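You operate a simulated robot arm through the tools that you are given. There is no shell and no other tool. Be economical: measure what you need, move in short steps, check, and stop when the job is done.

You run a simulated robot arm. Do the job below in one go: nothing can be reset, and whatever is moved stays where it is left.

TASK
Try the thin ice tube beside the ring plate in the ring again and put it on hold.
Fine: it drops into the undersize drawer: from there to the HOLD tray, drawer shut, SIZE to HOLD. Set down upright: ice tube. Where these are worked on the way, their far stop is far enough and under half their travel is too little: undersize drawer.

The check looks at the end state, three seconds after you hand in, the way a careful person would. Anything else that was tipped, shoved, dropped, spilled or broken makes it a failure.

THE ROBOT
A 7-joint arm with a four-finger gripper on a trunk, on a base that drives. Base frame: it is fixed to the floor where the robot stands at the start and does not move with it; the origin is under the middle of the robot, x ahead of it, y to its left, z up; the surface under the hand at the start is at about z = 0.866. Lengths are in m, angles in degrees, forces in N, time in s.
Its first joint turns from -69.0 to 172.0 degrees. Places, roughly: blank button [0.7, -1.1, 0.9]; cell switch [0.6, -1.1, 0.9]; clear slider [0.8, -0.3, 1]; cold slider [0.7, -0.3, 0.9]; dim dial [0.7, -0.7, 0.9]; hold tray floor [0.6, -0.3, 0.9]; light switch [0.5, -0.6, 0.9]; orange button [0.7, 0.1, 1]; peak button [0.9, -1.4, 1]; probe dial [0.7, -1.5, 0.9]; read button [0.6, -1.1, 0.9]; size slider [0.9, -0.3, 1]; tap lever [0.7, -0.8, 1]; undersize drawer [0.6, 0.2, 0.9]; warm switch [0.7, -0.9, 0.9]; water slider [0.8, -0.3, 1]. Payload 3.67 kg.
Tool frame: the origin (TCP) lies between the finger pads and is the grasp point; the fingertips stand 0.028 m ahead of it; z points along the fingers, y is the line along which they close. The gripper opens to 0.112 m. The gripper's body begins 0.073 m behind the TCP.
Orientation is that of the tool frame in the base frame, as [roll, pitch, yaw] about the fixed x, y, z axes, in that order (R = Rz(yaw) Ry(pitch) Rx(roll)). With the fingers straight down and closing along the base's y, the tool's x points along the base's -x, its y along +y and its z along -z.

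THE INTERFACE
- The arm moves only by the tool servo_tool. Its argument "motion" is a list of rows, each a list of 3 entries, a list of its own where there are three numbers: the finger opening in m, from 0 to 0.112, then the shift along the base's x, y, z in m, then the turn, a rotation vector about the base's x, y, z in degrees. In form: [[jaw, [dx, dy, dz], [rx, ry, rz]], ...]. A call has 1 to 10 rows; each row is the pose to reach, as a shift and turn from the pose commanded when the call began. A row lasts 0.2 s, in which the tool goes at most 0.05 m and 8.6 degrees; a call with a longer step from one row to the next is refused whole, and so is a gripper value outside its range. Where a pose cannot be reached the arm comes as near as it can. A force on the tool above 40 N (or 10 N above the force at the start of the call, whichever is more), or a blocked arm, ends the call early, and 0.2 s more pass. Each finger halts on what it meets, pressing with about 39 N; the grip force reading is that of the motor and also rises with nothing between the fingers. The clock runs only during rows and for 0.2 s after the last one: add rows that repeat a pose to give the fingers time. It gives the time, the measured TCP pose, the force on the tool (base axes), the opening and the grip force at its end, in the units of the frame above (readings bear some noise), with the torque about the TCP (base axes, N m) and any sound that the robot's microphone picked up, and new pictures: "show" is both (left out), scene, wrist or none.
- Cameras (640 x 400 px; columns grow to the right, rows downward): "scene" is now at [0.1409, 0.0121, 1.4517]; the picture's right is [0.02, -1.00, -0.00], its down [-0.52, -0.01, -0.86] and it looks along [0.86, 0.01, -0.52] (base axes); focal length 221 px, centre (320, 200). "wrist" rides on the gripper at [0.06, -0.018, -0.104] in the tool frame; the picture's right is [0.29, 0.96, 0.00], its down [-0.80, 0.24, -0.55] and it looks along [-0.53, 0.16, 0.83] (tool axes); focal length 234 px, centre (320, 200). There is no depth. A picture from a camera that has moved, and an enlarged one, comes with that camera's place and axes in the base frame and with its lens.
- raise_lower(by): slides the trunk up (or, below 0, down) by that many m; the arm and the scene camera ride with it, the base frame stays. It gives what a move gives, with no picture.
- base_move(legs): drives the robot by 1 to 6 legs, each [ahead, turn to the left] in m and degrees, along the robot's own axes; the way and the turn of a leg run together, so that a leg with both is an arc; at most 1.5 m and 180 degrees a leg. The arm and the cameras ride along, it lands a little off, and it stops where it bumps. It gives what a move gives, and a new picture of the scene camera.
- turn_head(pan, tilt): turns the head with the scene camera to pan (to the left, within 86 degrees either way) and tilt (down, from -29 to 69), counted from straight ahead of the robot. It gives what a move gives, and a new picture of the scene camera.
- close_up(camera, box): a new picture of the part [left, top, right, bottom] of that camera's present view, enlarged. The clock stands still meanwhile.
- close_job(): hands the job in; it is judged then, once.

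Go step by step. Nothing tells you exact positions but the pictures and the camera data: compare them with the known pose of the tool, close in by small moves and look again before you grip or let go. The budget is 120 turns and 260 pictures, counting those below and the enlarged ones. Unless the task says otherwise, let go and move clear before handing in, and close with one line.

The tools are called as a command line: name --argument value ..., lists and objects as JSON in quotes. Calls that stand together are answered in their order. servo_tool: Moves the arm, as the interface text tells. Its arguments: {"type":"object","properties":{"motion":{"type":"array","items":{"type":"array"}},"show":{"type":"string","enum":["both","scene","wrist","none"]}},"required":["motion"]} The other tools are called the same way: raise_lower (by) slides the trunk up or down; base_move (legs) drives the base; turn_head (pan, tilt) turns the head that bears the scene camera; close_up (camera, box) takes an enlarged picture of a part of a camera's view; close_job () hands the job in.

At the start:

```text
time_s: 0.0
ee_pos: [0.6479, -0.1608, 1.2563]
ee_rot: [-180.0, 0.0, 179.2]
wrist_force: [0.0, -0.3, 0.2]
ft_torque: [0.01, 0.02, -0.02]
gripper_width: 0.1121
finger_force: 0.1
trunk travel left (down, up): [-0.575, 0.265]
robot x, y, heading: [0.0026, 0.0119, -0.1]
head pan, tilt: [1.0, 31.2]
```

scene: 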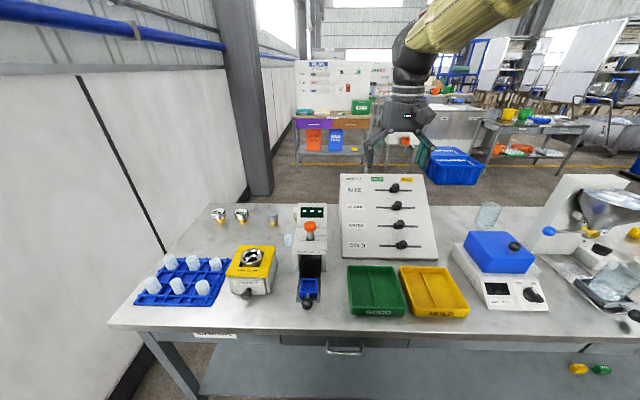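
wrist: 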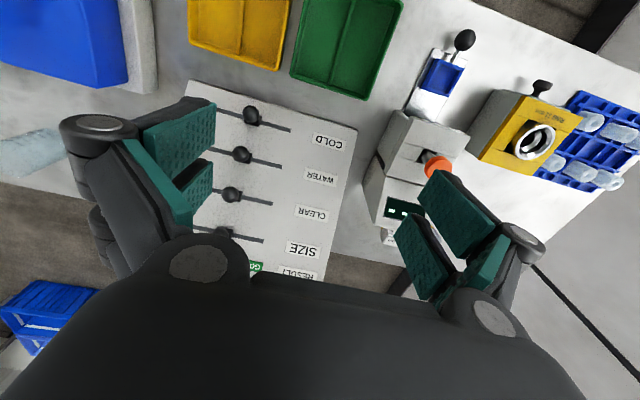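

I see the bench with a yellow ring block, ice tubes in a blue rack, panels and trays. I'll enlarge the region around the ring plate.

close_up --camera "scene" --box '[200, 190, 340, 320]'

close_up --camera "scene" --box '[320, 160, 480, 330]'

close_up --camera "wrist" --box '[360, 20, 640, 250]'

```text
3.08 times, centred on (270, 255) of scene
camera zoom: at [0.1409, 0.0121, 1.4517], right [0.02, -1.0, 0.0], down [-0.52, -0.01, -0.86], along [0.86, 0.01, -0.52], focal length 681 px, centre (474, 31)
```

zoom: 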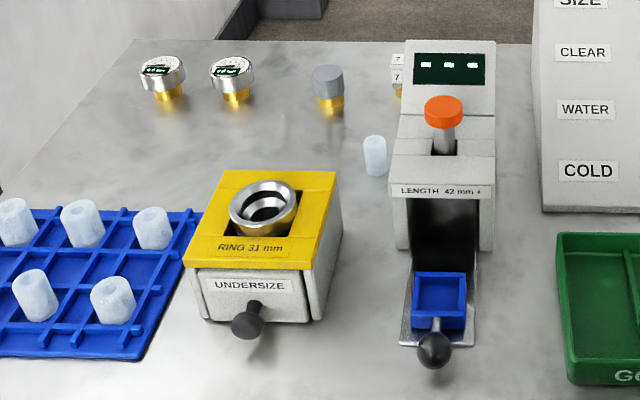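

```text
2.35 times, centred on (400, 245) of scene
camera zoom: at [0.1409, 0.0121, 1.4517], right [0.02, -1.0, 0.0], down [-0.52, -0.01, -0.86], along [0.86, 0.01, -0.52], focal length 521 px, centre (132, 94)
```

zoom: 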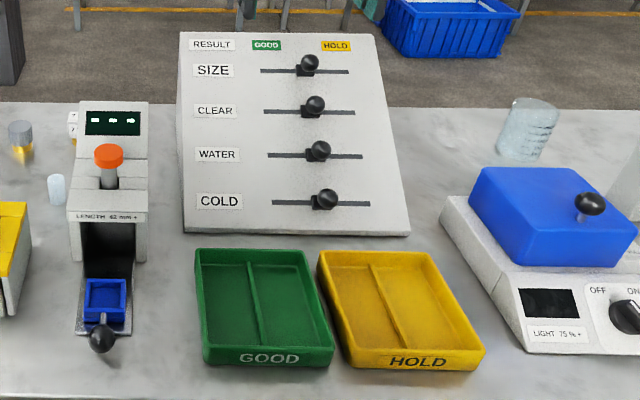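

```text
1.74 times, centred on (500, 135) of wrist
camera zoom: at [0.5881, -0.1776, 1.3598], right [-0.28, 0.96, 0.0], down [0.8, 0.23, 0.55], along [0.53, 0.15, -0.83], focal length 407 px, centre (7, 313)
```

zoom: 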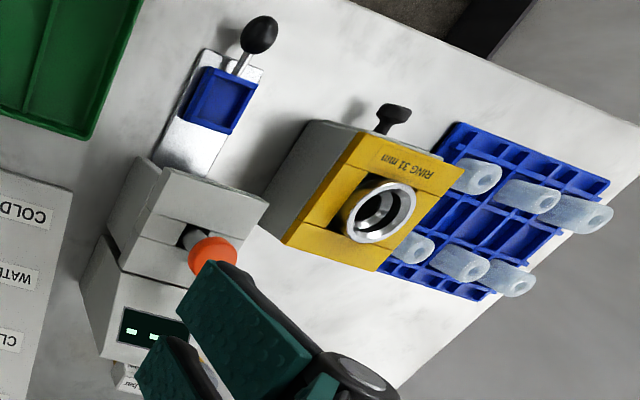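

The thin tube stands on the bench at about (0.775, 0.139), between the ring block and the length gauge. I'll move above it at height, turning the fingers to close along x so the gauge stays clear.

servo_tool --motion '[[0.112, [0.01, 0.03, 0], [0, 0, -8.5]], [0.112, [0.025, 0.06, 0], [0, 0, -17]], [0.112, [0.04, 0.09, 0], [0, 0, -25.5]], [0.112, [0.05, 0.12, 0], [0, 0, -34]], [0.112, [0.065, 0.15, 0], [0, 0, -42.5]], [0.112, [0.08, 0.18, 0], [0, 0, -51]], [0.112, [0.09, 0.21, 0], [0, 0, -59.5]], [0.112, [0.105, 0.24, 0], [0, 0, -68]], [0.112, [0.115, 0.27, 0], [0, 0, -76.5]], [0.112, [0.127, 0.3, 0], [0, 0, -85]]]'

```text
time_s: 2.4
ee_pos: [0.7866, 0.0843, 1.3135]
ee_rot: [178.3, -6.7, 91.4]
wrist_force: [0.0, 0.6, 0.1]
ft_torque: [0.03, -0.03, 0.0]
gripper_width: 0.112
finger_force: 0.1
trunk travel left (down, up): [-0.575, 0.265]
robot x, y, heading: [0.0003, 0.0084, 0.2]
head pan, tilt: [1.0, 31.2]
stopped in row 10: the arm was blocked; the commanded pose is now the measured one
camera scene: at [0.1398, 0.0115, 1.4519], right [0.02, -1.0, 0.0], down [-0.52, -0.01, -0.86], along [0.86, 0.01, -0.52], focal length 221 px, centre (320, 200)
camera wrist: at [0.7649, 0.132, 1.422], right [0.95, 0.31, 0.06], down [0.24, -0.85, 0.46], along [0.19, -0.43, -0.88], focal length 234 px, centre (320, 200)
```

scene: 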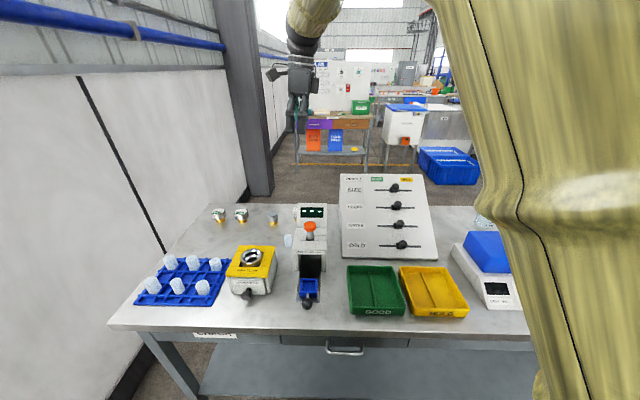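
wrist: 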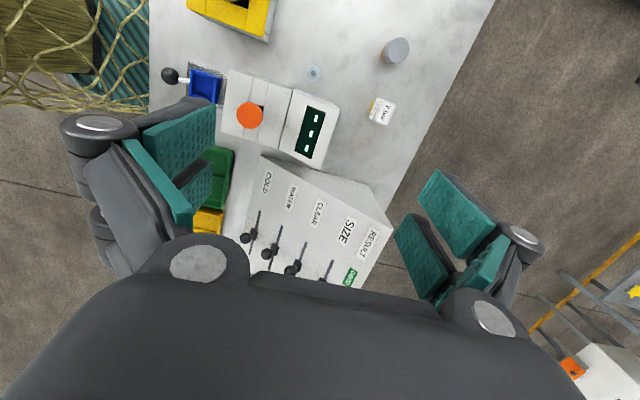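

The arm stopped short with a slight tilt, likely a joint limit at this height. I'll straighten the tool while lowering and shifting toward the tube.

servo_tool --motion '[[0.112, [0, 0.005, -0.04], [-1, 0.3, 0]], [0.112, [0, 0.01, -0.08], [-2, 0.6, 0]], [0.112, [-0.003, 0.02, -0.12], [-4, 1, 0]], [0.112, [-0.006, 0.03, -0.16], [-5, 1.3, 0]], [0.112, [-0.01, 0.04, -0.2], [-6.7, 1.5, 0]], [0.112, [-0.01, 0.05, -0.22], [-6.7, 1.5, 0]]]'

```text
time_s: 3.7
ee_pos: [0.7993, 0.0786, 1.1627]
ee_rot: [178.9, -6.9, 87.7]
wrist_force: [-0.6, -0.4, -0.3]
ft_torque: [-0.01, 0.01, -0.02]
gripper_width: 0.1121
finger_force: 0.1
trunk travel left (down, up): [-0.575, 0.265]
robot x, y, heading: [-0.0025, 0.0098, 0.3]
head pan, tilt: [1.0, 31.2]
stopped in row 6: the arm was blocked; the commanded pose is now the measured one
camera scene: at [0.1415, 0.0114, 1.4517], right [0.02, -1.0, 0.0], down [-0.52, -0.01, -0.86], along [0.86, 0.01, -0.52], focal length 221 px, centre (320, 200)
camera wrist: at [0.7809, 0.1258, 1.273], right [0.97, 0.24, 0.05], down [0.19, -0.87, 0.46], along [0.16, -0.43, -0.89], focal length 234 px, centre (320, 200)
```

scene: 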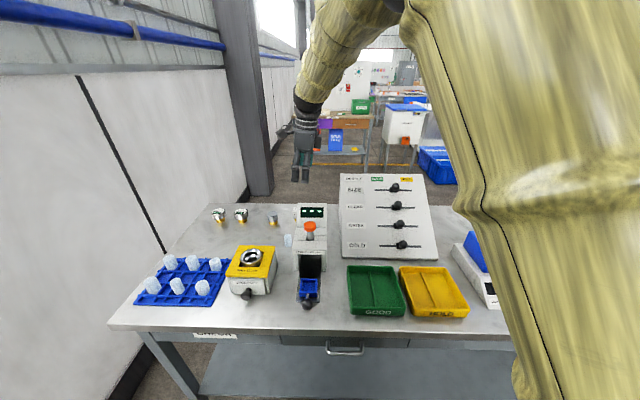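
wrist: 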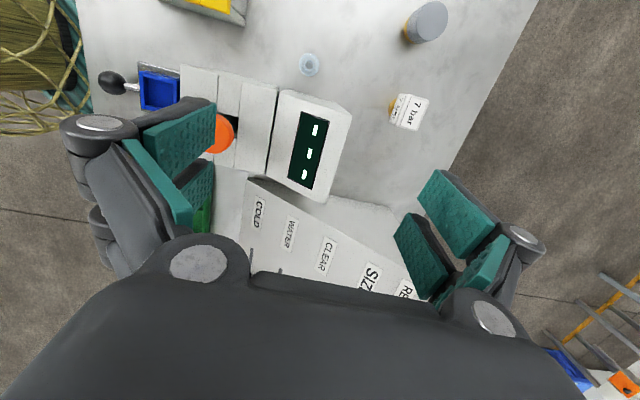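

A wrist joint limit blocks this yaw from here. Standing about 0.3 m further left will free it, so I'll lift and unwind the hand a bit, then drive.

servo_tool --motion '[[0.112, [-0.02, 0, 0.03], [-2, 0.5, 6]], [0.112, [-0.04, 0, 0.06], [-3, 1, 12]], [0.112, [-0.06, 0, 0.09], [-5, 1.3, 18]], [0.112, [-0.08, 0, 0.11], [-6.7, 1.5, 24]], [0.112, [-0.1, 0, 0.12], [-6.7, 1.5, 30]]]' --show "none"

base_move --legs '[[0, -40], [-0.45, 0], [0, 40], [0.345, 0]]'

```text
time_s: 4.9
ee_pos: [0.696, 0.0805, 1.2811]
ee_rot: [-178.2, -0.5, 117.8]
wrist_force: [-0.5, 0.2, 0.2]
ft_torque: [0.02, -0.02, -0.03]
gripper_width: 0.112
finger_force: 0.0
trunk travel left (down, up): [-0.575, 0.265]
robot x, y, heading: [-0.0015, 0.0125, 0.1]
head pan, tilt: [1.0, 31.2]
```

```text
time_s: 13.2
ee_pos: [0.7002, 0.3758, 1.2805]
ee_rot: [-178.2, -0.5, 118.0]
wrist_force: [0.7, -0.5, 0.8]
ft_torque: [-0.01, 0.04, 0.01]
gripper_width: 0.1123
finger_force: 0.1
trunk travel left (down, up): [-0.575, 0.265]
robot x, y, heading: [0.0064, 0.3018, 0.5]
head pan, tilt: [1.0, 31.2]
camera scene: at [0.1455, 0.3032, 1.4525], right [0.01, -1.0, 0.0], down [-0.51, 0.0, -0.86], along [0.86, 0.01, -0.51], focal length 221 px, centre (320, 200)
```

scene: 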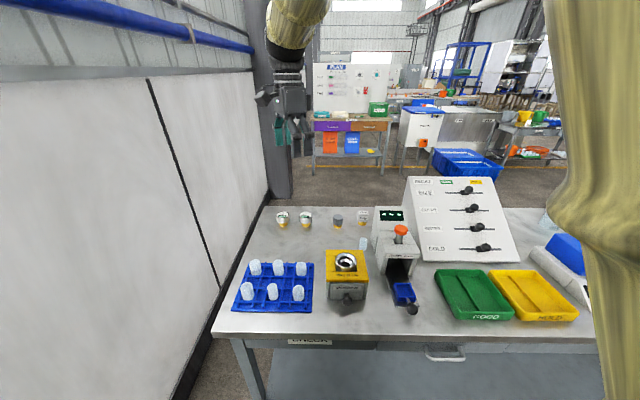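

The base is now at y = 0.30. I'll measure the tube, ring and drawer again from here.

close_up --camera "scene" --box '[310, 195, 430, 315]'

servo_tool --motion '[[0.112, [0.01, -0.04, 0], [-1, 0, -6]], [0.112, [0.02, -0.08, 0], [-1, 0, -12]], [0.112, [0.03, -0.12, -0.01], [-1, 0, -18]], [0.112, [0.05, -0.16, -0.03], [-1, 0, -23]], [0.112, [0.06, -0.19, -0.06], [-1, 0, -28]], [0.112, [0.075, -0.22, -0.1], [-1, 0, -28]], [0.112, [0.075, -0.235, -0.14], [-1, 0, -28]], [0.112, [0.075, -0.235, -0.14], [-1, 0, -28]]]'

```text
3.33 times, centred on (370, 255) of scene
camera zoom: at [0.1455, 0.3032, 1.4525], right [0.01, -1.0, 0.0], down [-0.51, 0.0, -0.86], along [0.86, 0.01, -0.51], focal length 738 px, centre (153, 17)
```

zoom: 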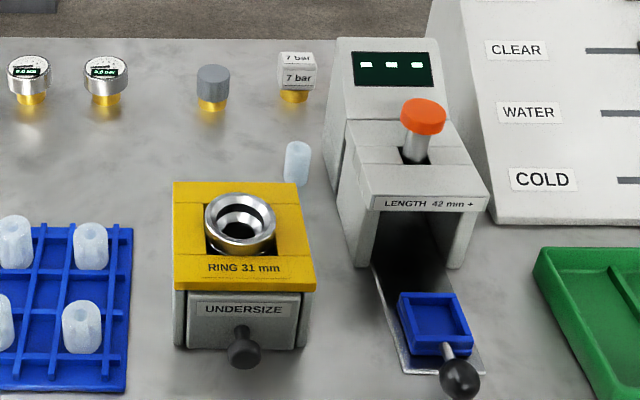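

```text
refused: row 6 steps farther than a row can; nothing moved
```

Tube at about (0.777, 0.144), ring centre about (0.635, 0.228, top near 0.945). Moving above the tube with corrected row steps.

servo_tool --motion '[[0.112, [0.01, -0.04, 0], [-1, 0, -6]], [0.112, [0.02, -0.08, 0], [-1, 0, -12]], [0.112, [0.03, -0.12, -0.01], [-1, 0, -18]], [0.112, [0.05, -0.155, -0.03], [-1, 0, -23]], [0.112, [0.06, -0.19, -0.06], [-1, 0, -28]], [0.112, [0.07, -0.21, -0.1], [-1, 0, -28]], [0.112, [0.075, -0.232, -0.14], [-1, 0, -28]], [0.112, [0.075, -0.232, -0.14], [-1, 0, -28]]]'

```text
time_s: 15.0
ee_pos: [0.7746, 0.1451, 1.1416]
ee_rot: [-178.0, 0.6, 90.1]
wrist_force: [-0.2, 1.0, 0.2]
ft_torque: [-0.04, 0.01, -0.01]
gripper_width: 0.1121
finger_force: 0.0
trunk travel left (down, up): [-0.575, 0.265]
robot x, y, heading: [0.0051, 0.3002, 0.2]
head pan, tilt: [1.0, 31.2]
camera scene: at [0.1434, 0.3054, 1.4518], right [0.02, -1.0, 0.0], down [-0.52, -0.01, -0.86], along [0.86, 0.02, -0.52], focal length 221 px, centre (320, 200)
camera wrist: at [0.7606, 0.2058, 1.2453], right [0.96, 0.29, -0.04], down [0.26, -0.79, 0.55], along [0.13, -0.54, -0.83], focal length 234 px, centre (320, 200)
```

scene: 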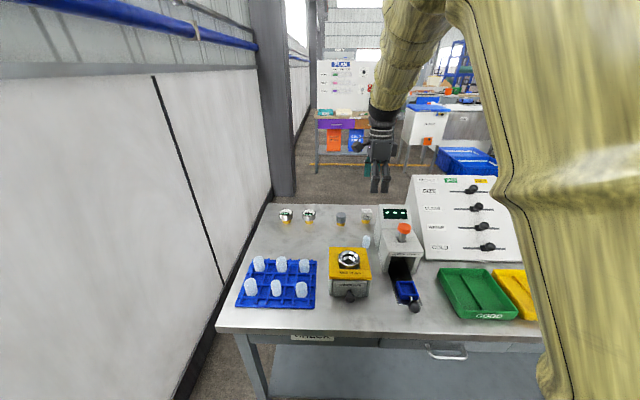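
wrist: 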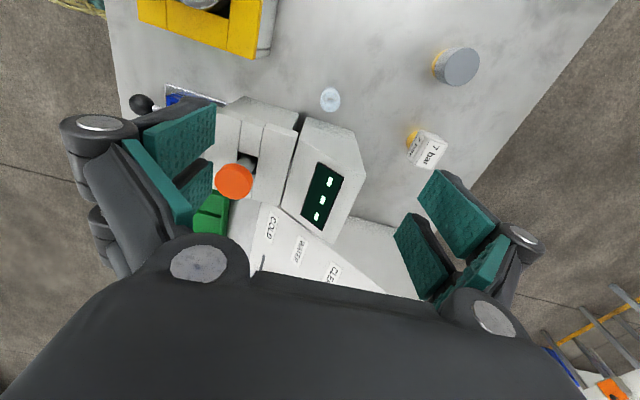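

The tube top projects to (0.779, 0.147). I level the tool and descend partway, with the jaw narrowed a bit.

servo_tool --motion '[[0.1, [0.001, 0.001, -0.03], [0.6, -2, 0]], [0.085, [0.002, 0.001, -0.07], [0.6, -2, 0]], [0.075, [0.003, 0.002, -0.11], [0.6, -2, 0]], [0.075, [0.004, 0.002, -0.15], [0.6, -2, 0]], [0.075, [0.004, 0.002, -0.15], [0.6, -2, 0]]]'

close_up --camera "scene" --box '[330, 190, 430, 280]'

```text
time_s: 16.2
ee_pos: [0.7782, 0.1454, 0.9912]
ee_rot: [179.9, -0.2, 90.1]
wrist_force: [0.0, 0.0, -0.8]
ft_torque: [-0.02, -0.03, -0.02]
gripper_width: 0.0748
finger_force: 0.1
trunk travel left (down, up): [-0.575, 0.265]
robot x, y, heading: [0.0036, 0.303, 0.7]
head pan, tilt: [1.0, 31.2]
camera scene: at [0.1429, 0.3048, 1.4519], right [0.02, -1.0, 0.0], down [-0.52, -0.01, -0.86], along [0.86, 0.02, -0.52], focal length 221 px, centre (320, 200)
camera wrist: at [0.7606, 0.2064, 1.0959], right [0.96, 0.29, 0.0], down [0.24, -0.8, 0.55], along [0.16, -0.53, -0.83], focal length 234 px, centre (320, 200)
```

scene: 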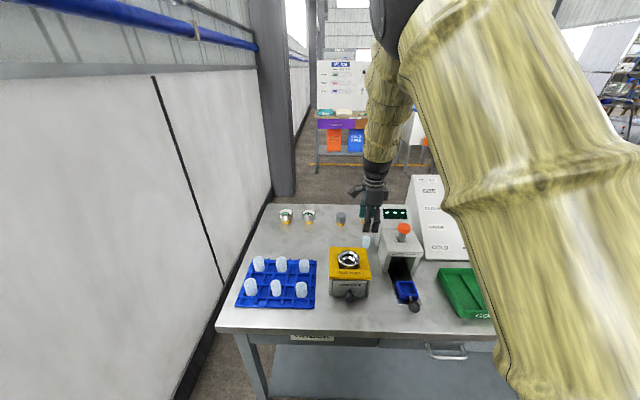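
wrist: 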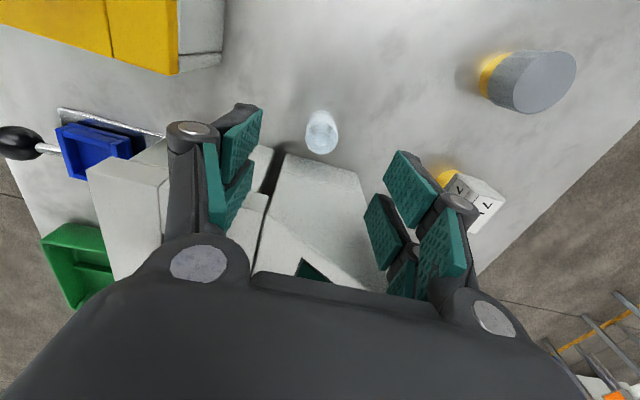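

```text
4.44 times, centred on (380, 235) of scene
camera zoom: at [0.1429, 0.3048, 1.4519], right [0.02, -1.0, 0.0], down [-0.52, -0.01, -0.86], along [0.86, 0.02, -0.52], focal length 984 px, centre (53, 44)
```

zoom: 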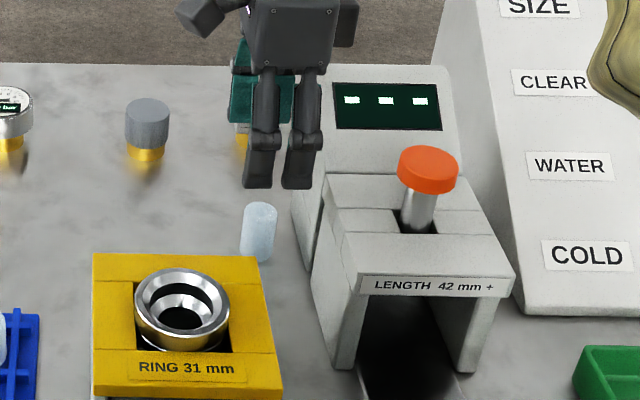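

The tube is centred between the fingers. I descend to overlap its upper half and close gently.

servo_tool --motion '[[0.075, [0.001, 0.001, -0.035], [0, 0, 0]], [0.07, [0.001, 0.001, -0.072], [0, 0, 0]], [0.07, [0.001, 0.001, -0.072], [0, 0, 0]], [0.04, [0.001, 0.001, -0.072], [0, 0, 0]], [0.026, [0.001, 0.001, -0.072], [0, 0, 0]], [0.026, [0.001, 0.001, -0.072], [0, 0, 0]]]'

close_up --camera "scene" --box '[330, 190, 430, 280]'

```text
time_s: 17.6
ee_pos: [0.7797, 0.1469, 0.9198]
ee_rot: [-179.8, -0.1, 90.0]
wrist_force: [-0.5, 0.8, 0.1]
ft_torque: [-0.02, 0.01, 0.02]
gripper_width: 0.0268
finger_force: 8.7
trunk travel left (down, up): [-0.575, 0.265]
robot x, y, heading: [0.0015, 0.2994, 0.2]
head pan, tilt: [1.0, 31.2]
camera scene: at [0.1441, 0.3046, 1.4517], right [0.02, -1.0, 0.0], down [-0.52, -0.01, -0.86], along [0.86, 0.02, -0.52], focal length 221 px, centre (320, 200)
camera wrist: at [0.7621, 0.2074, 1.0235], right [0.96, 0.29, 0.0], down [0.24, -0.8, 0.55], along [0.16, -0.53, -0.83], focal length 234 px, centre (320, 200)
```

scene: 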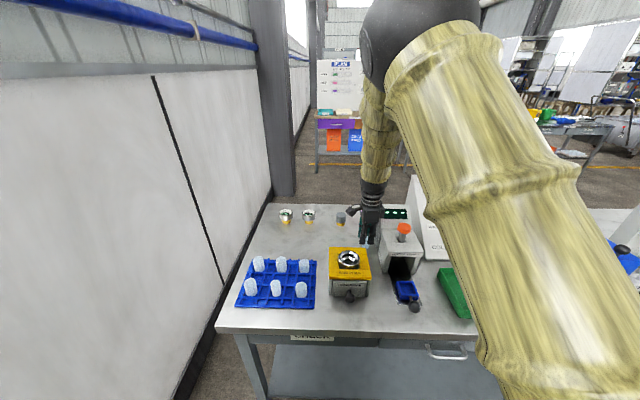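
wrist: 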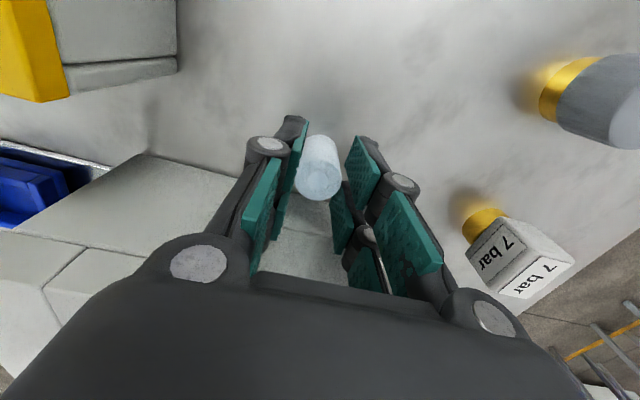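

```text
4.44 times, centred on (380, 235) of scene
camera zoom: at [0.1441, 0.3046, 1.4517], right [0.02, -1.0, 0.0], down [-0.52, -0.01, -0.86], along [0.86, 0.02, -0.52], focal length 984 px, centre (53, 44)
```

zoom: 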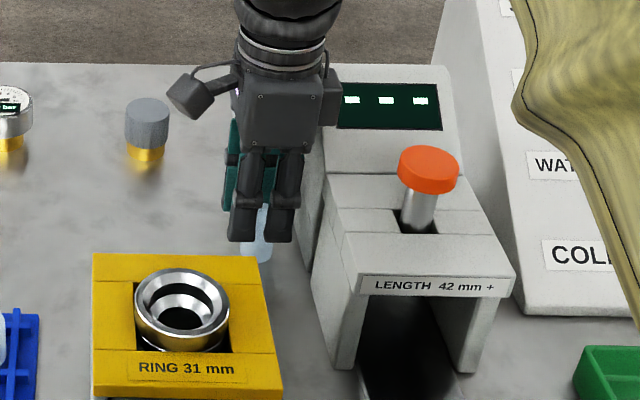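

The fingers hold the tube at 27 mm. I firm the grip slightly and lift to check.

servo_tool --motion '[[0.02, [0, 0, 0], [0, 0, 0]], [0.02, [0, 0, 0], [0, 0, 0]], [0.02, [0, 0, 0.04], [0, 0, 0]], [0.02, [0, 0, 0.085], [0, 0, 0]], [0.02, [0, 0, 0.12], [0, 0, 0]], [0.02, [0, 0, 0.12], [0, 0, 0]]]'

close_up --camera "scene" --box '[330, 170, 430, 280]'

```text
time_s: 19.0
ee_pos: [0.7801, 0.1469, 1.0393]
ee_rot: [-180.0, -0.1, 90.0]
wrist_force: [0.1, -0.1, -0.7]
ft_torque: [0.02, 0.02, 0.0]
gripper_width: 0.0257
finger_force: 39.0
trunk travel left (down, up): [-0.575, 0.265]
robot x, y, heading: [0.0034, 0.3026, 0.5]
head pan, tilt: [1.0, 31.2]
camera scene: at [0.1449, 0.3045, 1.4516], right [0.02, -1.0, 0.0], down [-0.52, -0.01, -0.86], along [0.86, 0.02, -0.52], focal length 221 px, centre (320, 200)
camera wrist: at [0.7633, 0.2072, 1.1439], right [0.96, 0.29, 0.0], down [0.24, -0.8, 0.55], along [0.16, -0.53, -0.83], focal length 234 px, centre (320, 200)
```

scene: 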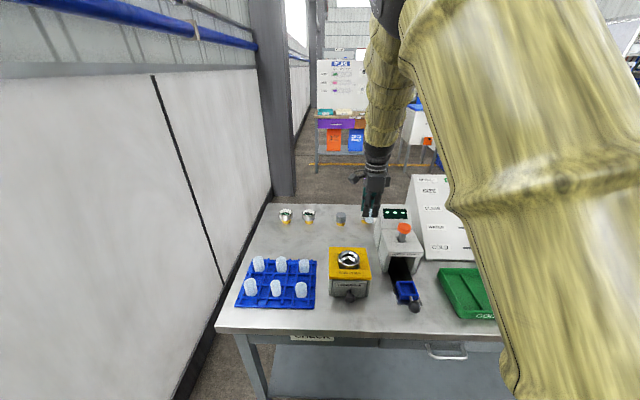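
wrist: 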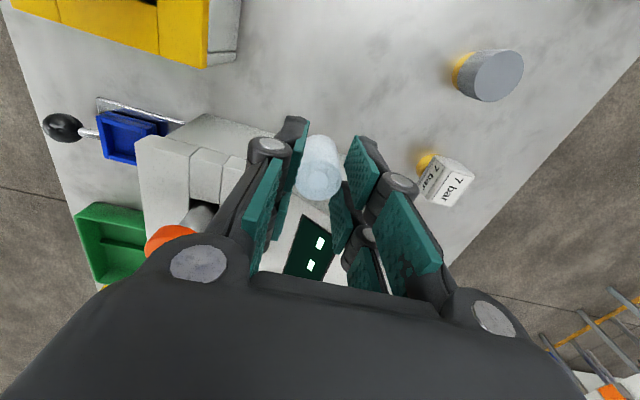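

```text
3.64 times, centred on (380, 225) of scene
camera zoom: at [0.1449, 0.3045, 1.4516], right [0.02, -1.0, 0.0], down [-0.52, -0.01, -0.86], along [0.86, 0.02, -0.52], focal length 805 px, centre (102, 109)
```

zoom: 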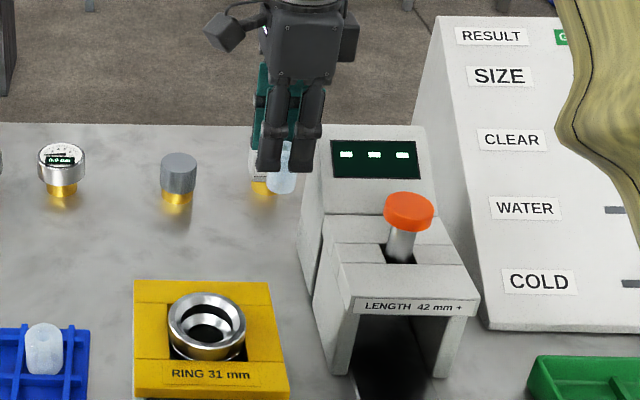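

The tube is held vertically. Moving it over the ring.

servo_tool --motion '[[0.02, [-0.03, 0.017, 0.005], [0, 0, 0]], [0.02, [-0.07, 0.04, 0.005], [0, 0, 0]], [0.02, [-0.11, 0.062, 0.005], [0, 0, 0]], [0.02, [-0.145, 0.081, 0.0], [0, 0, 0]], [0.02, [-0.145, 0.081, 0.0], [0, 0, 0]]]'

close_up --camera "scene" --box '[300, 180, 400, 310]'

close_up --camera "wrist" --box '[220, 50, 420, 250]'

```text
time_s: 20.2
ee_pos: [0.6405, 0.2145, 1.0456]
ee_rot: [-179.4, -4.3, 88.1]
wrist_force: [0.5, -0.7, -0.5]
ft_torque: [0.01, 0.02, -0.01]
gripper_width: 0.0257
finger_force: 39.1
trunk travel left (down, up): [-0.575, 0.265]
robot x, y, heading: [0.0036, 0.3002, 0.3]
head pan, tilt: [1.0, 31.2]
camera scene: at [0.1449, 0.3041, 1.4516], right [0.02, -1.0, 0.0], down [-0.52, -0.01, -0.86], along [0.86, 0.02, -0.52], focal length 221 px, centre (320, 200)
camera wrist: at [0.6241, 0.2678, 1.1536], right [0.97, 0.26, 0.01], down [0.22, -0.84, 0.49], along [0.13, -0.47, -0.87], focal length 234 px, centre (320, 200)
```

scene: 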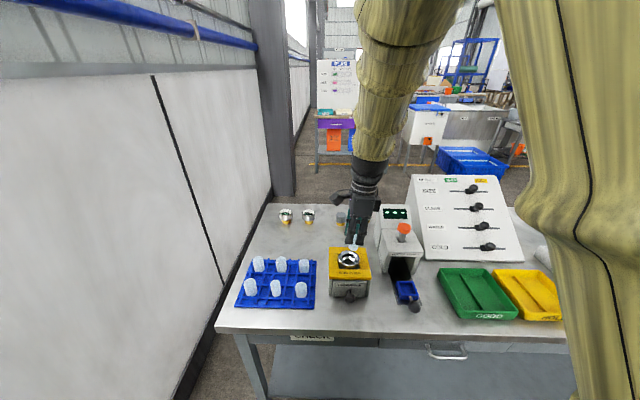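
wrist: 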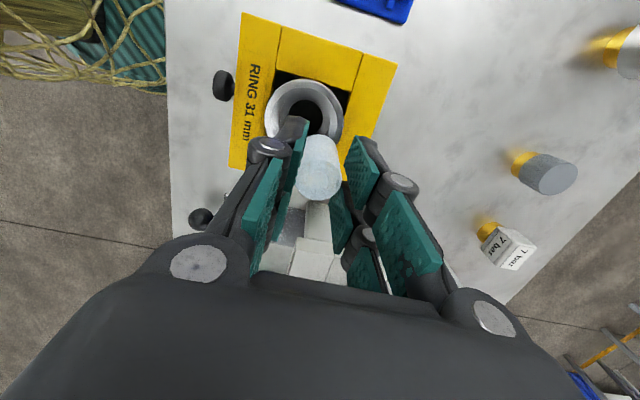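

```text
3.08 times, centred on (350, 245) of scene
camera zoom: at [0.1449, 0.3041, 1.4516], right [0.02, -1.0, 0.0], down [-0.52, -0.01, -0.86], along [0.86, 0.02, -0.52], focal length 681 px, centre (228, 62)
```

zoom: 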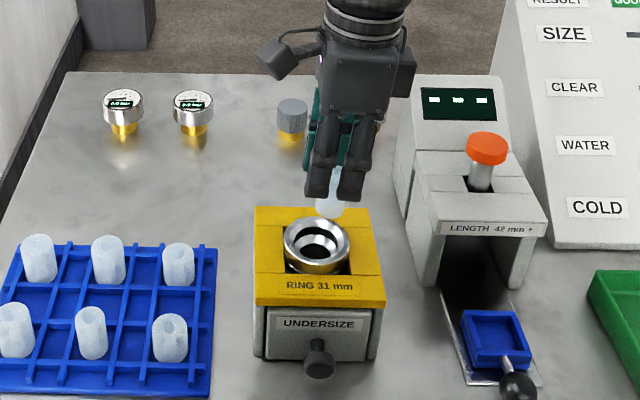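

```text
2.00 times, centred on (320, 150) of wrist
camera zoom: at [0.6241, 0.2678, 1.1536], right [0.97, 0.26, 0.01], down [0.22, -0.84, 0.49], along [0.13, -0.47, -0.87], focal length 468 px, centre (320, 300)
```

zoom: 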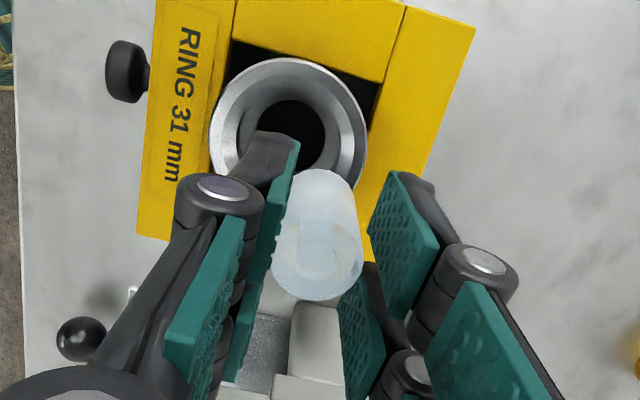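

The yaw limit shows again here, so I unwind the yaw to about 120° (there's space at the ring), level, and look again.

servo_tool --motion '[[0.02, [-0.001, 0.003, 0], [-1, -0.3, 7]], [0.02, [-0.002, 0.006, 0], [-2, -0.7, 15]], [0.02, [-0.004, 0.01, 0], [-3, -1.2, 23]], [0.02, [-0.007, 0.0145, 0], [-4.2, -1.6, 31]], [0.02, [-0.007, 0.0145, 0], [-4.2, -1.6, 31]]]'

close_up --camera "scene" --box '[300, 180, 400, 310]'

close_up --camera "wrist" --box '[220, 50, 420, 250]'

```text
time_s: 21.4
ee_pos: [0.6296, 0.2368, 1.041]
ee_rot: [179.1, 2.7, 120.2]
wrist_force: [0.1, -0.2, -0.3]
ft_torque: [-0.01, 0.0, 0.02]
gripper_width: 0.026
finger_force: 39.0
trunk travel left (down, up): [-0.575, 0.265]
robot x, y, heading: [0.0035, 0.3041, 0.4]
head pan, tilt: [1.0, 31.2]
camera scene: at [0.1444, 0.3044, 1.4517], right [0.02, -1.0, 0.0], down [-0.52, -0.01, -0.86], along [0.86, 0.02, -0.52], focal length 221 px, centre (320, 200)
camera wrist: at [0.5801, 0.283, 1.1419], right [0.68, 0.73, 0.0], down [0.59, -0.55, 0.59], along [0.44, -0.4, -0.8], focal length 234 px, centre (320, 200)
```

scene: 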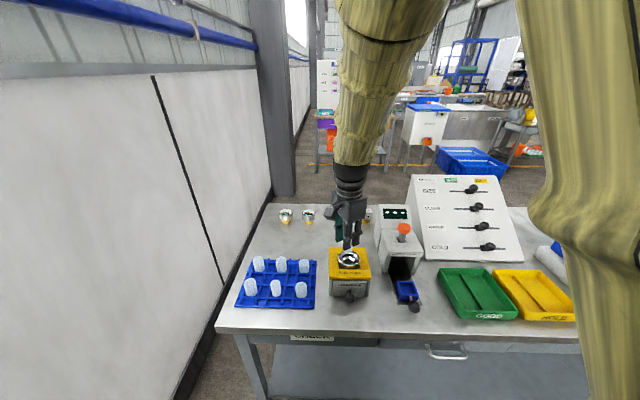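
wrist: 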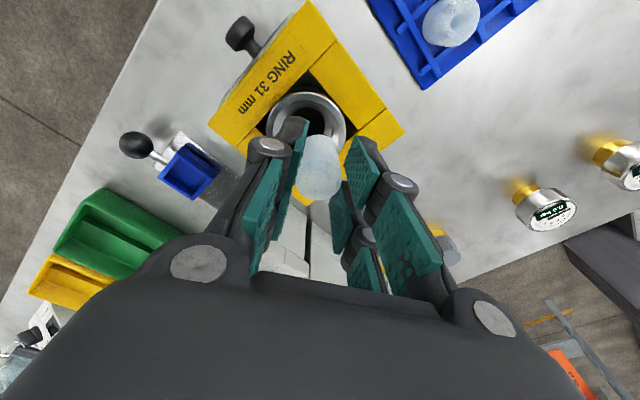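

```text
3.08 times, centred on (350, 245) of scene
camera zoom: at [0.1444, 0.3044, 1.4517], right [0.02, -1.0, 0.0], down [-0.52, -0.01, -0.86], along [0.86, 0.02, -0.52], focal length 681 px, centre (228, 62)
```

zoom: 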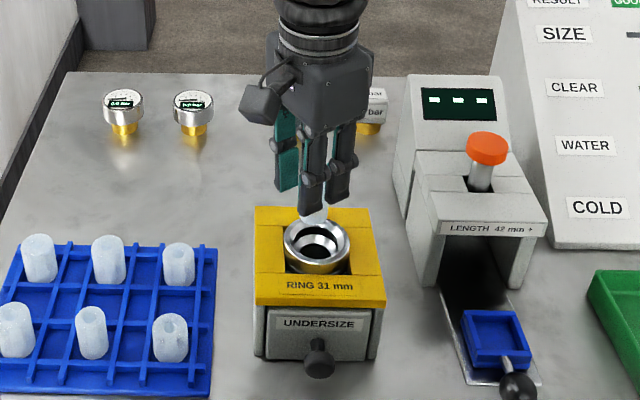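

```text
2.00 times, centred on (320, 150) of wrist
camera zoom: at [0.5801, 0.283, 1.1419], right [0.68, 0.73, 0.0], down [0.59, -0.55, 0.59], along [0.44, -0.4, -0.8], focal length 468 px, centre (320, 300)
```

zoom: 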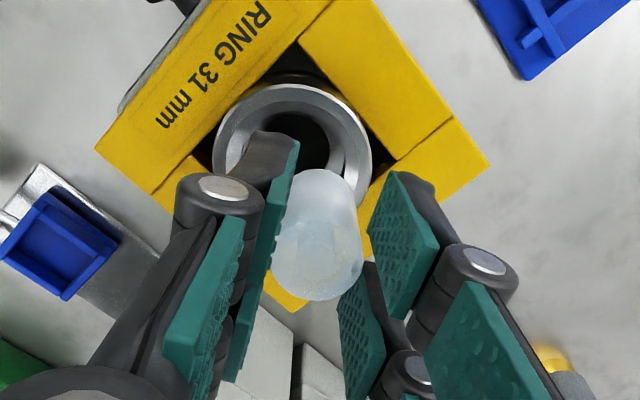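

The command had carried an offset, so I correct it relative to the commanded pose: level the tool, and lower a little toward (0.625, 0.229).

servo_tool --motion '[[0.02, [-0.001, -0.005, 0], [1.2, 1, 0]], [0.02, [-0.003, -0.0125, -0.005], [2.5, 2, 0]], [0.02, [-0.003, -0.0125, -0.01], [2.5, 2, 0]], [0.02, [-0.003, -0.0125, -0.01], [2.5, 2, 0]]]'

close_up --camera "scene" --box '[320, 220, 380, 280]'

close_up --camera "wrist" --box '[220, 50, 420, 250]'

```text
time_s: 22.4
ee_pos: [0.6238, 0.2296, 1.0306]
ee_rot: [-179.9, 1.1, 121.1]
wrist_force: [0.5, -0.2, -1.3]
ft_torque: [0.0, 0.04, 0.0]
gripper_width: 0.0258
finger_force: 39.3
trunk travel left (down, up): [-0.575, 0.265]
robot x, y, heading: [0.0041, 0.3024, 0.3]
head pan, tilt: [1.0, 31.2]
camera scene: at [0.1442, 0.3044, 1.4517], right [0.02, -1.0, 0.0], down [-0.52, -0.01, -0.86], along [0.86, 0.02, -0.52], focal length 221 px, centre (320, 200)
camera wrist: at [0.5775, 0.274, 1.1325], right [0.67, 0.74, -0.01], down [0.61, -0.55, 0.57], along [0.42, -0.39, -0.82], focal length 234 px, centre (320, 200)
```

scene: 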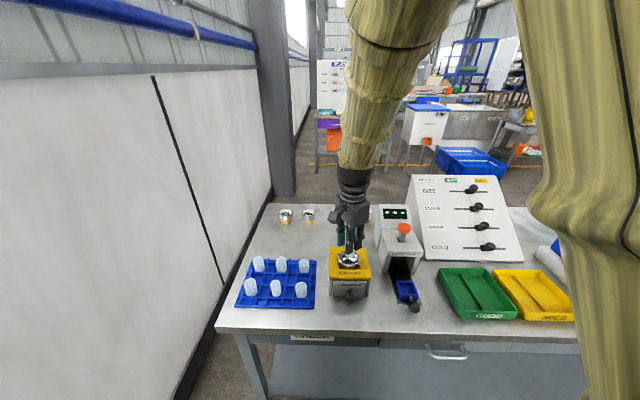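
wrist: 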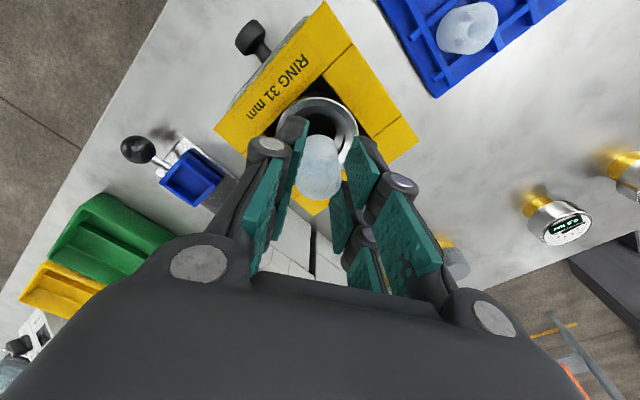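

```text
6.67 times, centred on (350, 250) of scene
camera zoom: at [0.1442, 0.3044, 1.4517], right [0.02, -1.0, 0.0], down [-0.52, -0.01, -0.86], along [0.86, 0.02, -0.52], focal length 1476 px, centre (120, -133)
```

zoom: 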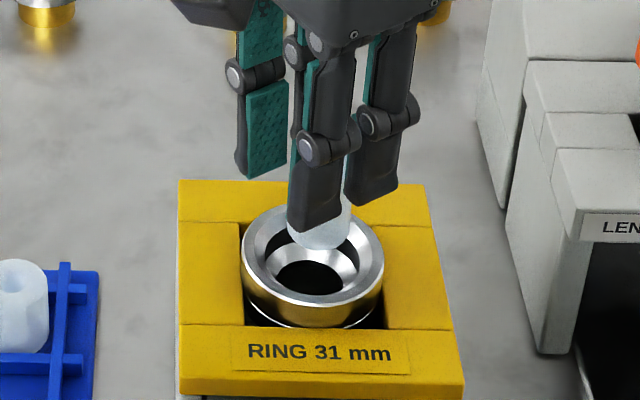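

```text
2.00 times, centred on (320, 150) of wrist
camera zoom: at [0.5775, 0.274, 1.1325], right [0.67, 0.74, -0.01], down [0.61, -0.55, 0.57], along [0.42, -0.39, -0.82], focal length 468 px, centre (320, 300)
```

zoom: 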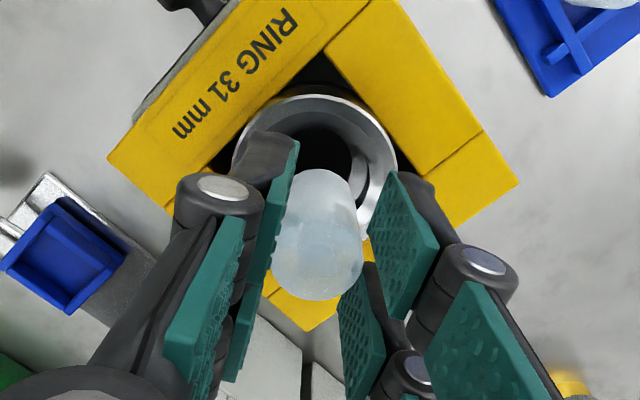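

Depth reasoning puts the ring rim at z≈0.967 with centre about (0.618, 0.233). I nudge there, lower slightly, and compare.

servo_tool --motion '[[0.02, [-0.005, 0.003, 0], [0.5, 1, 0]], [0.02, [-0.005, 0.003, -0.005], [0.5, 1, 0]], [0.02, [-0.005, 0.003, -0.01], [0.5, 1, 0]], [0.02, [-0.005, 0.003, -0.01], [0.5, 1, 0]]]' --show "none"

close_up --camera "scene" --box '[320, 220, 380, 280]'

close_up --camera "wrist" --box '[220, 50, 420, 250]'

```text
time_s: 23.4
ee_pos: [0.6185, 0.2337, 1.0198]
ee_rot: [-179.2, 0.2, 121.1]
wrist_force: [0.1, -0.7, -0.8]
ft_torque: [-0.04, 0.03, 0.03]
gripper_width: 0.0261
finger_force: 39.1
trunk travel left (down, up): [-0.575, 0.265]
robot x, y, heading: [0.0023, 0.3058, -0.0]
head pan, tilt: [1.0, 31.2]
```

```text
6.67 times, centred on (350, 250) of scene
camera zoom: at [0.144, 0.3047, 1.4517], right [0.02, -1.0, 0.0], down [-0.52, -0.01, -0.86], along [0.86, 0.02, -0.52], focal length 1476 px, centre (120, -133)
```

zoom: 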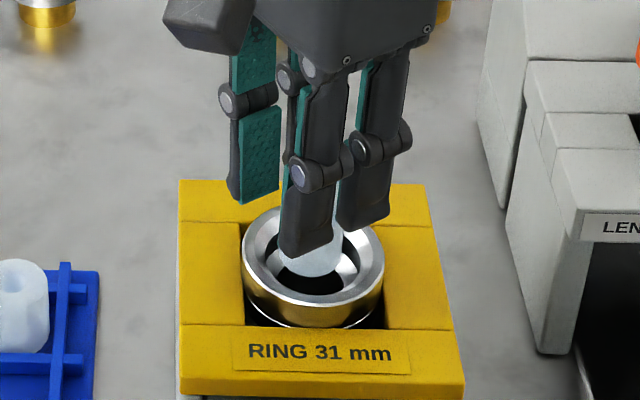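

```text
2.00 times, centred on (320, 150) of wrist
camera zoom: at [0.5742, 0.2764, 1.1238], right [0.67, 0.74, -0.01], down [0.62, -0.55, 0.55], along [0.4, -0.38, -0.83], focal length 468 px, centre (320, 300)
```

zoom: 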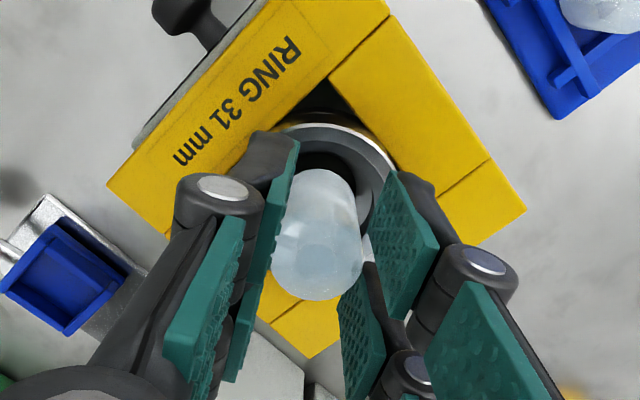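

Both views show the tube end centred at the ring mouth. Lowering 15 mm into the ring.

servo_tool --motion '[[0.02, [0, 0, -0.005], [-0.4, -0.4, 0]], [0.02, [0, 0, -0.01], [-0.4, -0.4, 0]], [0.02, [0, 0, -0.015], [-0.4, -0.4, 0]], [0.02, [0, 0, -0.015], [-0.4, -0.4, 0]]]' --show "none"

close_up --camera "scene" --box '[320, 220, 380, 280]'

close_up --camera "wrist" --box '[220, 50, 420, 250]'

```text
time_s: 24.4
ee_pos: [0.62, 0.2326, 1.007]
ee_rot: [-179.6, 0.6, 121.0]
wrist_force: [-0.5, 0.4, -0.1]
ft_torque: [0.0, -0.02, 0.02]
gripper_width: 0.0257
finger_force: 38.7
trunk travel left (down, up): [-0.575, 0.265]
robot x, y, heading: [-0.0022, 0.3005, 0.1]
head pan, tilt: [1.0, 31.2]
```

```text
6.67 times, centred on (350, 250) of scene
camera zoom: at [0.1439, 0.3046, 1.4517], right [0.02, -1.0, 0.0], down [-0.52, -0.01, -0.86], along [0.86, 0.02, -0.52], focal length 1476 px, centre (120, -133)
```

zoom: 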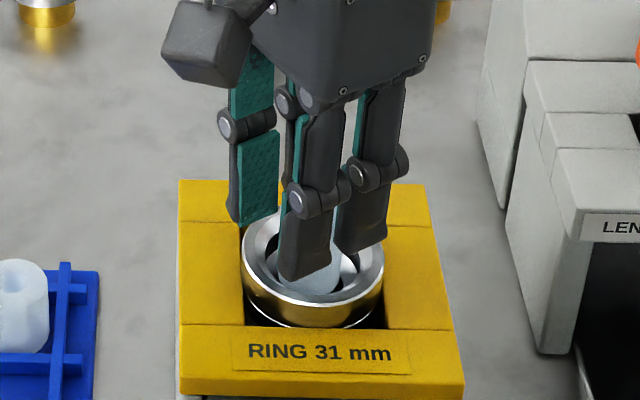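

```text
2.00 times, centred on (320, 150) of wrist
camera zoom: at [0.5737, 0.2767, 1.1093], right [0.67, 0.74, -0.01], down [0.62, -0.55, 0.56], along [0.41, -0.38, -0.83], focal length 468 px, centre (320, 300)
```

zoom: 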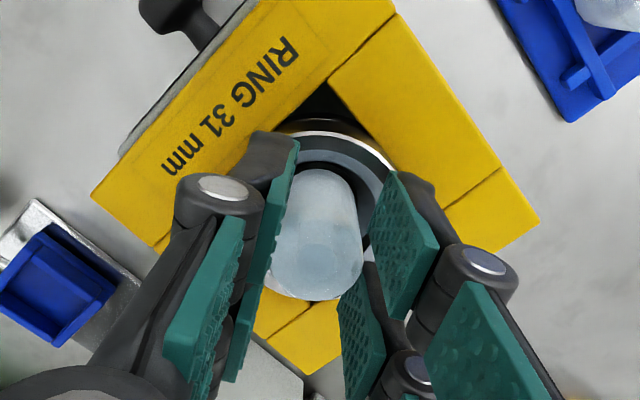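

Centred, no contact. Lower 5 mm more and release.

servo_tool --motion '[[0.02, [0, 0, -0.005], [0, 0, 0]], [0.02, [0, 0, -0.005], [0, 0, 0]], [0.05, [0, 0, -0.005], [0, 0, 0]], [0.06, [0, 0, -0.005], [0, 0, 0]], [0.06, [0, 0, -0.005], [0, 0, 0]], [0.06, [0, 0, 0.03], [0, 0, 0]], [0.06, [0, 0, 0.07], [0, 0, 0]], [0.06, [-0.0, 0, 0.1], [0, 0, 0]]]' --show "wrist"

close_up --camera "scene" --box '[320, 220, 380, 280]'

```text
time_s: 26.2
ee_pos: [0.6174, 0.2304, 1.0959]
ee_rot: [-179.0, -1.4, 120.7]
wrist_force: [-0.2, 0.4, 0.7]
ft_torque: [0.01, -0.04, 0.0]
gripper_width: 0.06
finger_force: 0.1
trunk travel left (down, up): [-0.575, 0.265]
robot x, y, heading: [0.0045, 0.2991, 0.0]
head pan, tilt: [1.0, 31.2]
camera wrist: at [0.5751, 0.2724, 1.2013], right [0.68, 0.74, -0.01], down [0.63, -0.57, 0.53], along [0.39, -0.36, -0.85], focal length 234 px, centre (320, 200)
```

wrist: 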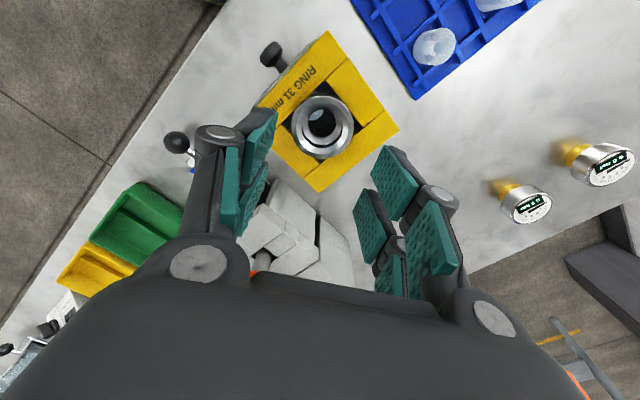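

```text
6.67 times, centred on (350, 250) of scene
camera zoom: at [0.1436, 0.2914, 1.4593], right [-0.13, -0.99, 0.0], down [-0.44, 0.06, -0.9], along [0.89, -0.11, -0.45], focal length 1476 px, centre (120, -133)
```

zoom: 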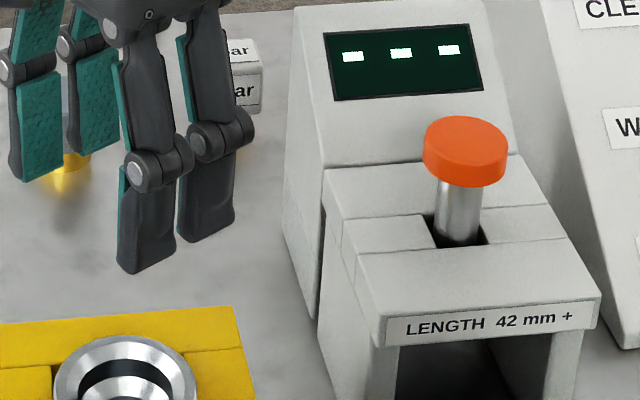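

The tube went in. The head camera appears nudged by the arm; I look into the ring through the wrist camera.

close_up --camera "wrist" --box '[270, 70, 380, 170]'

turn_head --pan 1.0 --tilt 31.2

```text
4.00 times, centred on (325, 120) of wrist
camera zoom: at [0.5751, 0.2724, 1.2013], right [0.68, 0.74, -0.01], down [0.63, -0.57, 0.53], along [0.39, -0.36, -0.85], focal length 937 px, centre (300, 520)
```

zoom: 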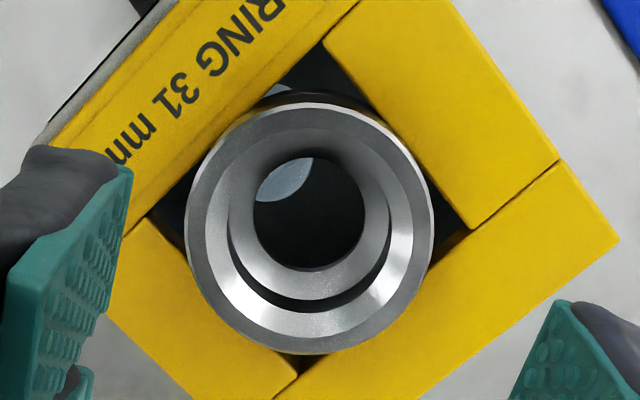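

```text
time_s: 26.8
ee_pos: [0.6197, 0.2302, 1.0953]
ee_rot: [-178.9, -1.3, 120.8]
wrist_force: [0.1, -0.8, -0.3]
ft_torque: [-0.01, 0.02, -0.03]
gripper_width: 0.0599
finger_force: 0.1
trunk travel left (down, up): [-0.575, 0.265]
robot x, y, heading: [0.0016, 0.3063, 0.3]
head pan, tilt: [1.0, 31.2]
camera scene: at [0.1454, 0.2907, 1.4596], right [-0.13, -0.99, 0.0], down [-0.44, 0.06, -0.9], along [0.89, -0.12, -0.44], focal length 221 px, centre (320, 200)
```

scene: 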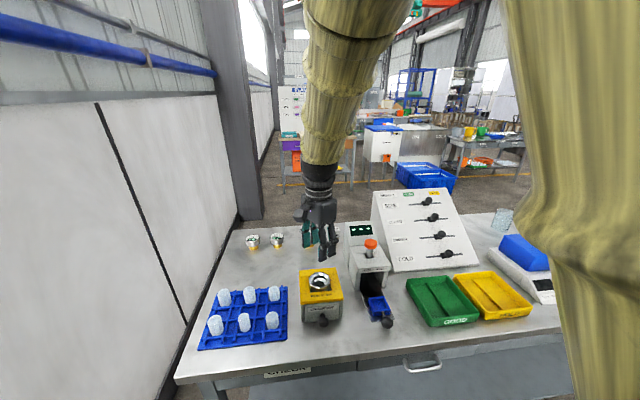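

The tube lies in the drawer below the ring. I back the base 0.12 m so the knob is at a comfortable distance, then turn the hand to close along y.

base_move --legs '[[-0.12, 0]]'

servo_tool --motion '[[0.06, [0.005, 0, 0.01], [0.5, 0.5, 8]], [0.06, [0.01, 0, 0.02], [0.5, 0.5, 16]], [0.06, [0.015, 0, 0.02], [0.5, 0.5, 24]], [0.06, [0.02, 0, 0.02], [0.5, 0.5, 32]], [0.06, [0.02, 0, 0.02], [0.5, 0.5, 40]], [0.06, [0.02, 0, 0.02], [0.5, 0.5, 48]], [0.06, [0.02, 0, 0.02], [0.5, 0.5, 55]], [0.06, [0.02, 0, 0.02], [0.5, 0.5, 59]], [0.06, [0.02, 0, 0.02], [0.5, 0.5, 59]]]'

```text
time_s: 28.0
ee_pos: [0.4958, 0.2301, 1.0978]
ee_rot: [-179.3, -1.0, 120.8]
wrist_force: [-0.9, -0.2, 0.1]
ft_torque: [-0.03, -0.05, -0.01]
gripper_width: 0.0599
finger_force: 0.1
trunk travel left (down, up): [-0.575, 0.265]
robot x, y, heading: [-0.1186, 0.3017, 0.3]
head pan, tilt: [1.0, 31.2]
camera scene: at [0.0219, 0.2885, 1.461], right [-0.15, -0.99, 0.0], down [-0.42, 0.06, -0.9], along [0.89, -0.13, -0.43], focal length 221 px, centre (320, 200)
```

scene: 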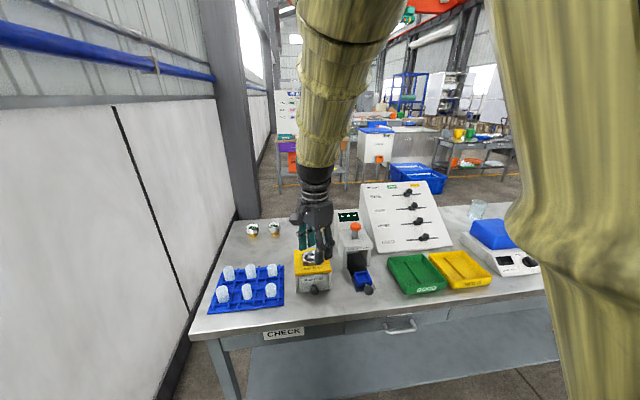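

```text
time_s: 30.0
ee_pos: [0.5178, 0.2301, 1.1162]
ee_rot: [-179.2, -1.7, 179.8]
wrist_force: [-0.2, -0.3, -0.5]
ft_torque: [0.0, 0.02, 0.01]
gripper_width: 0.0604
finger_force: 0.1
trunk travel left (down, up): [-0.575, 0.265]
robot x, y, heading: [-0.1183, 0.3007, 0.3]
head pan, tilt: [1.0, 31.2]
camera scene: at [0.0232, 0.3039, 1.4517], right [0.02, -1.0, 0.0], down [-0.52, -0.01, -0.86], along [0.86, 0.02, -0.52], focal length 221 px, centre (320, 200)
camera wrist: at [0.4622, 0.214, 1.2227], right [-0.28, 0.96, 0.0], down [0.81, 0.24, 0.53], along [0.51, 0.15, -0.85], focal length 234 px, centre (320, 200)
```

scene: 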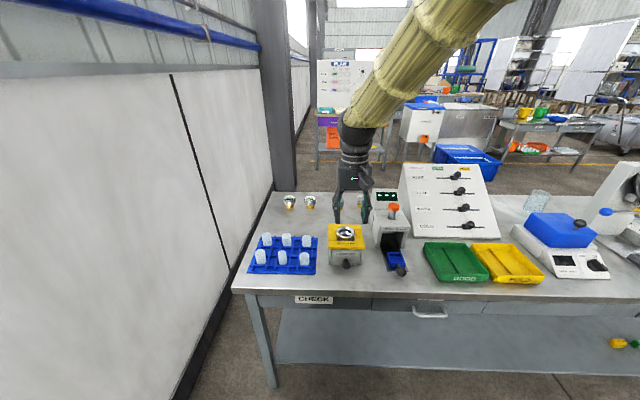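
wrist: 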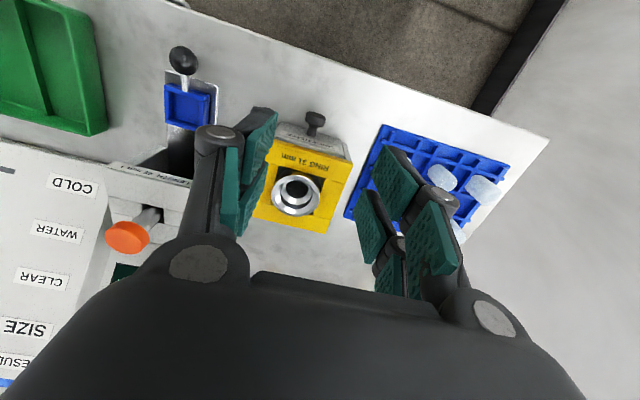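

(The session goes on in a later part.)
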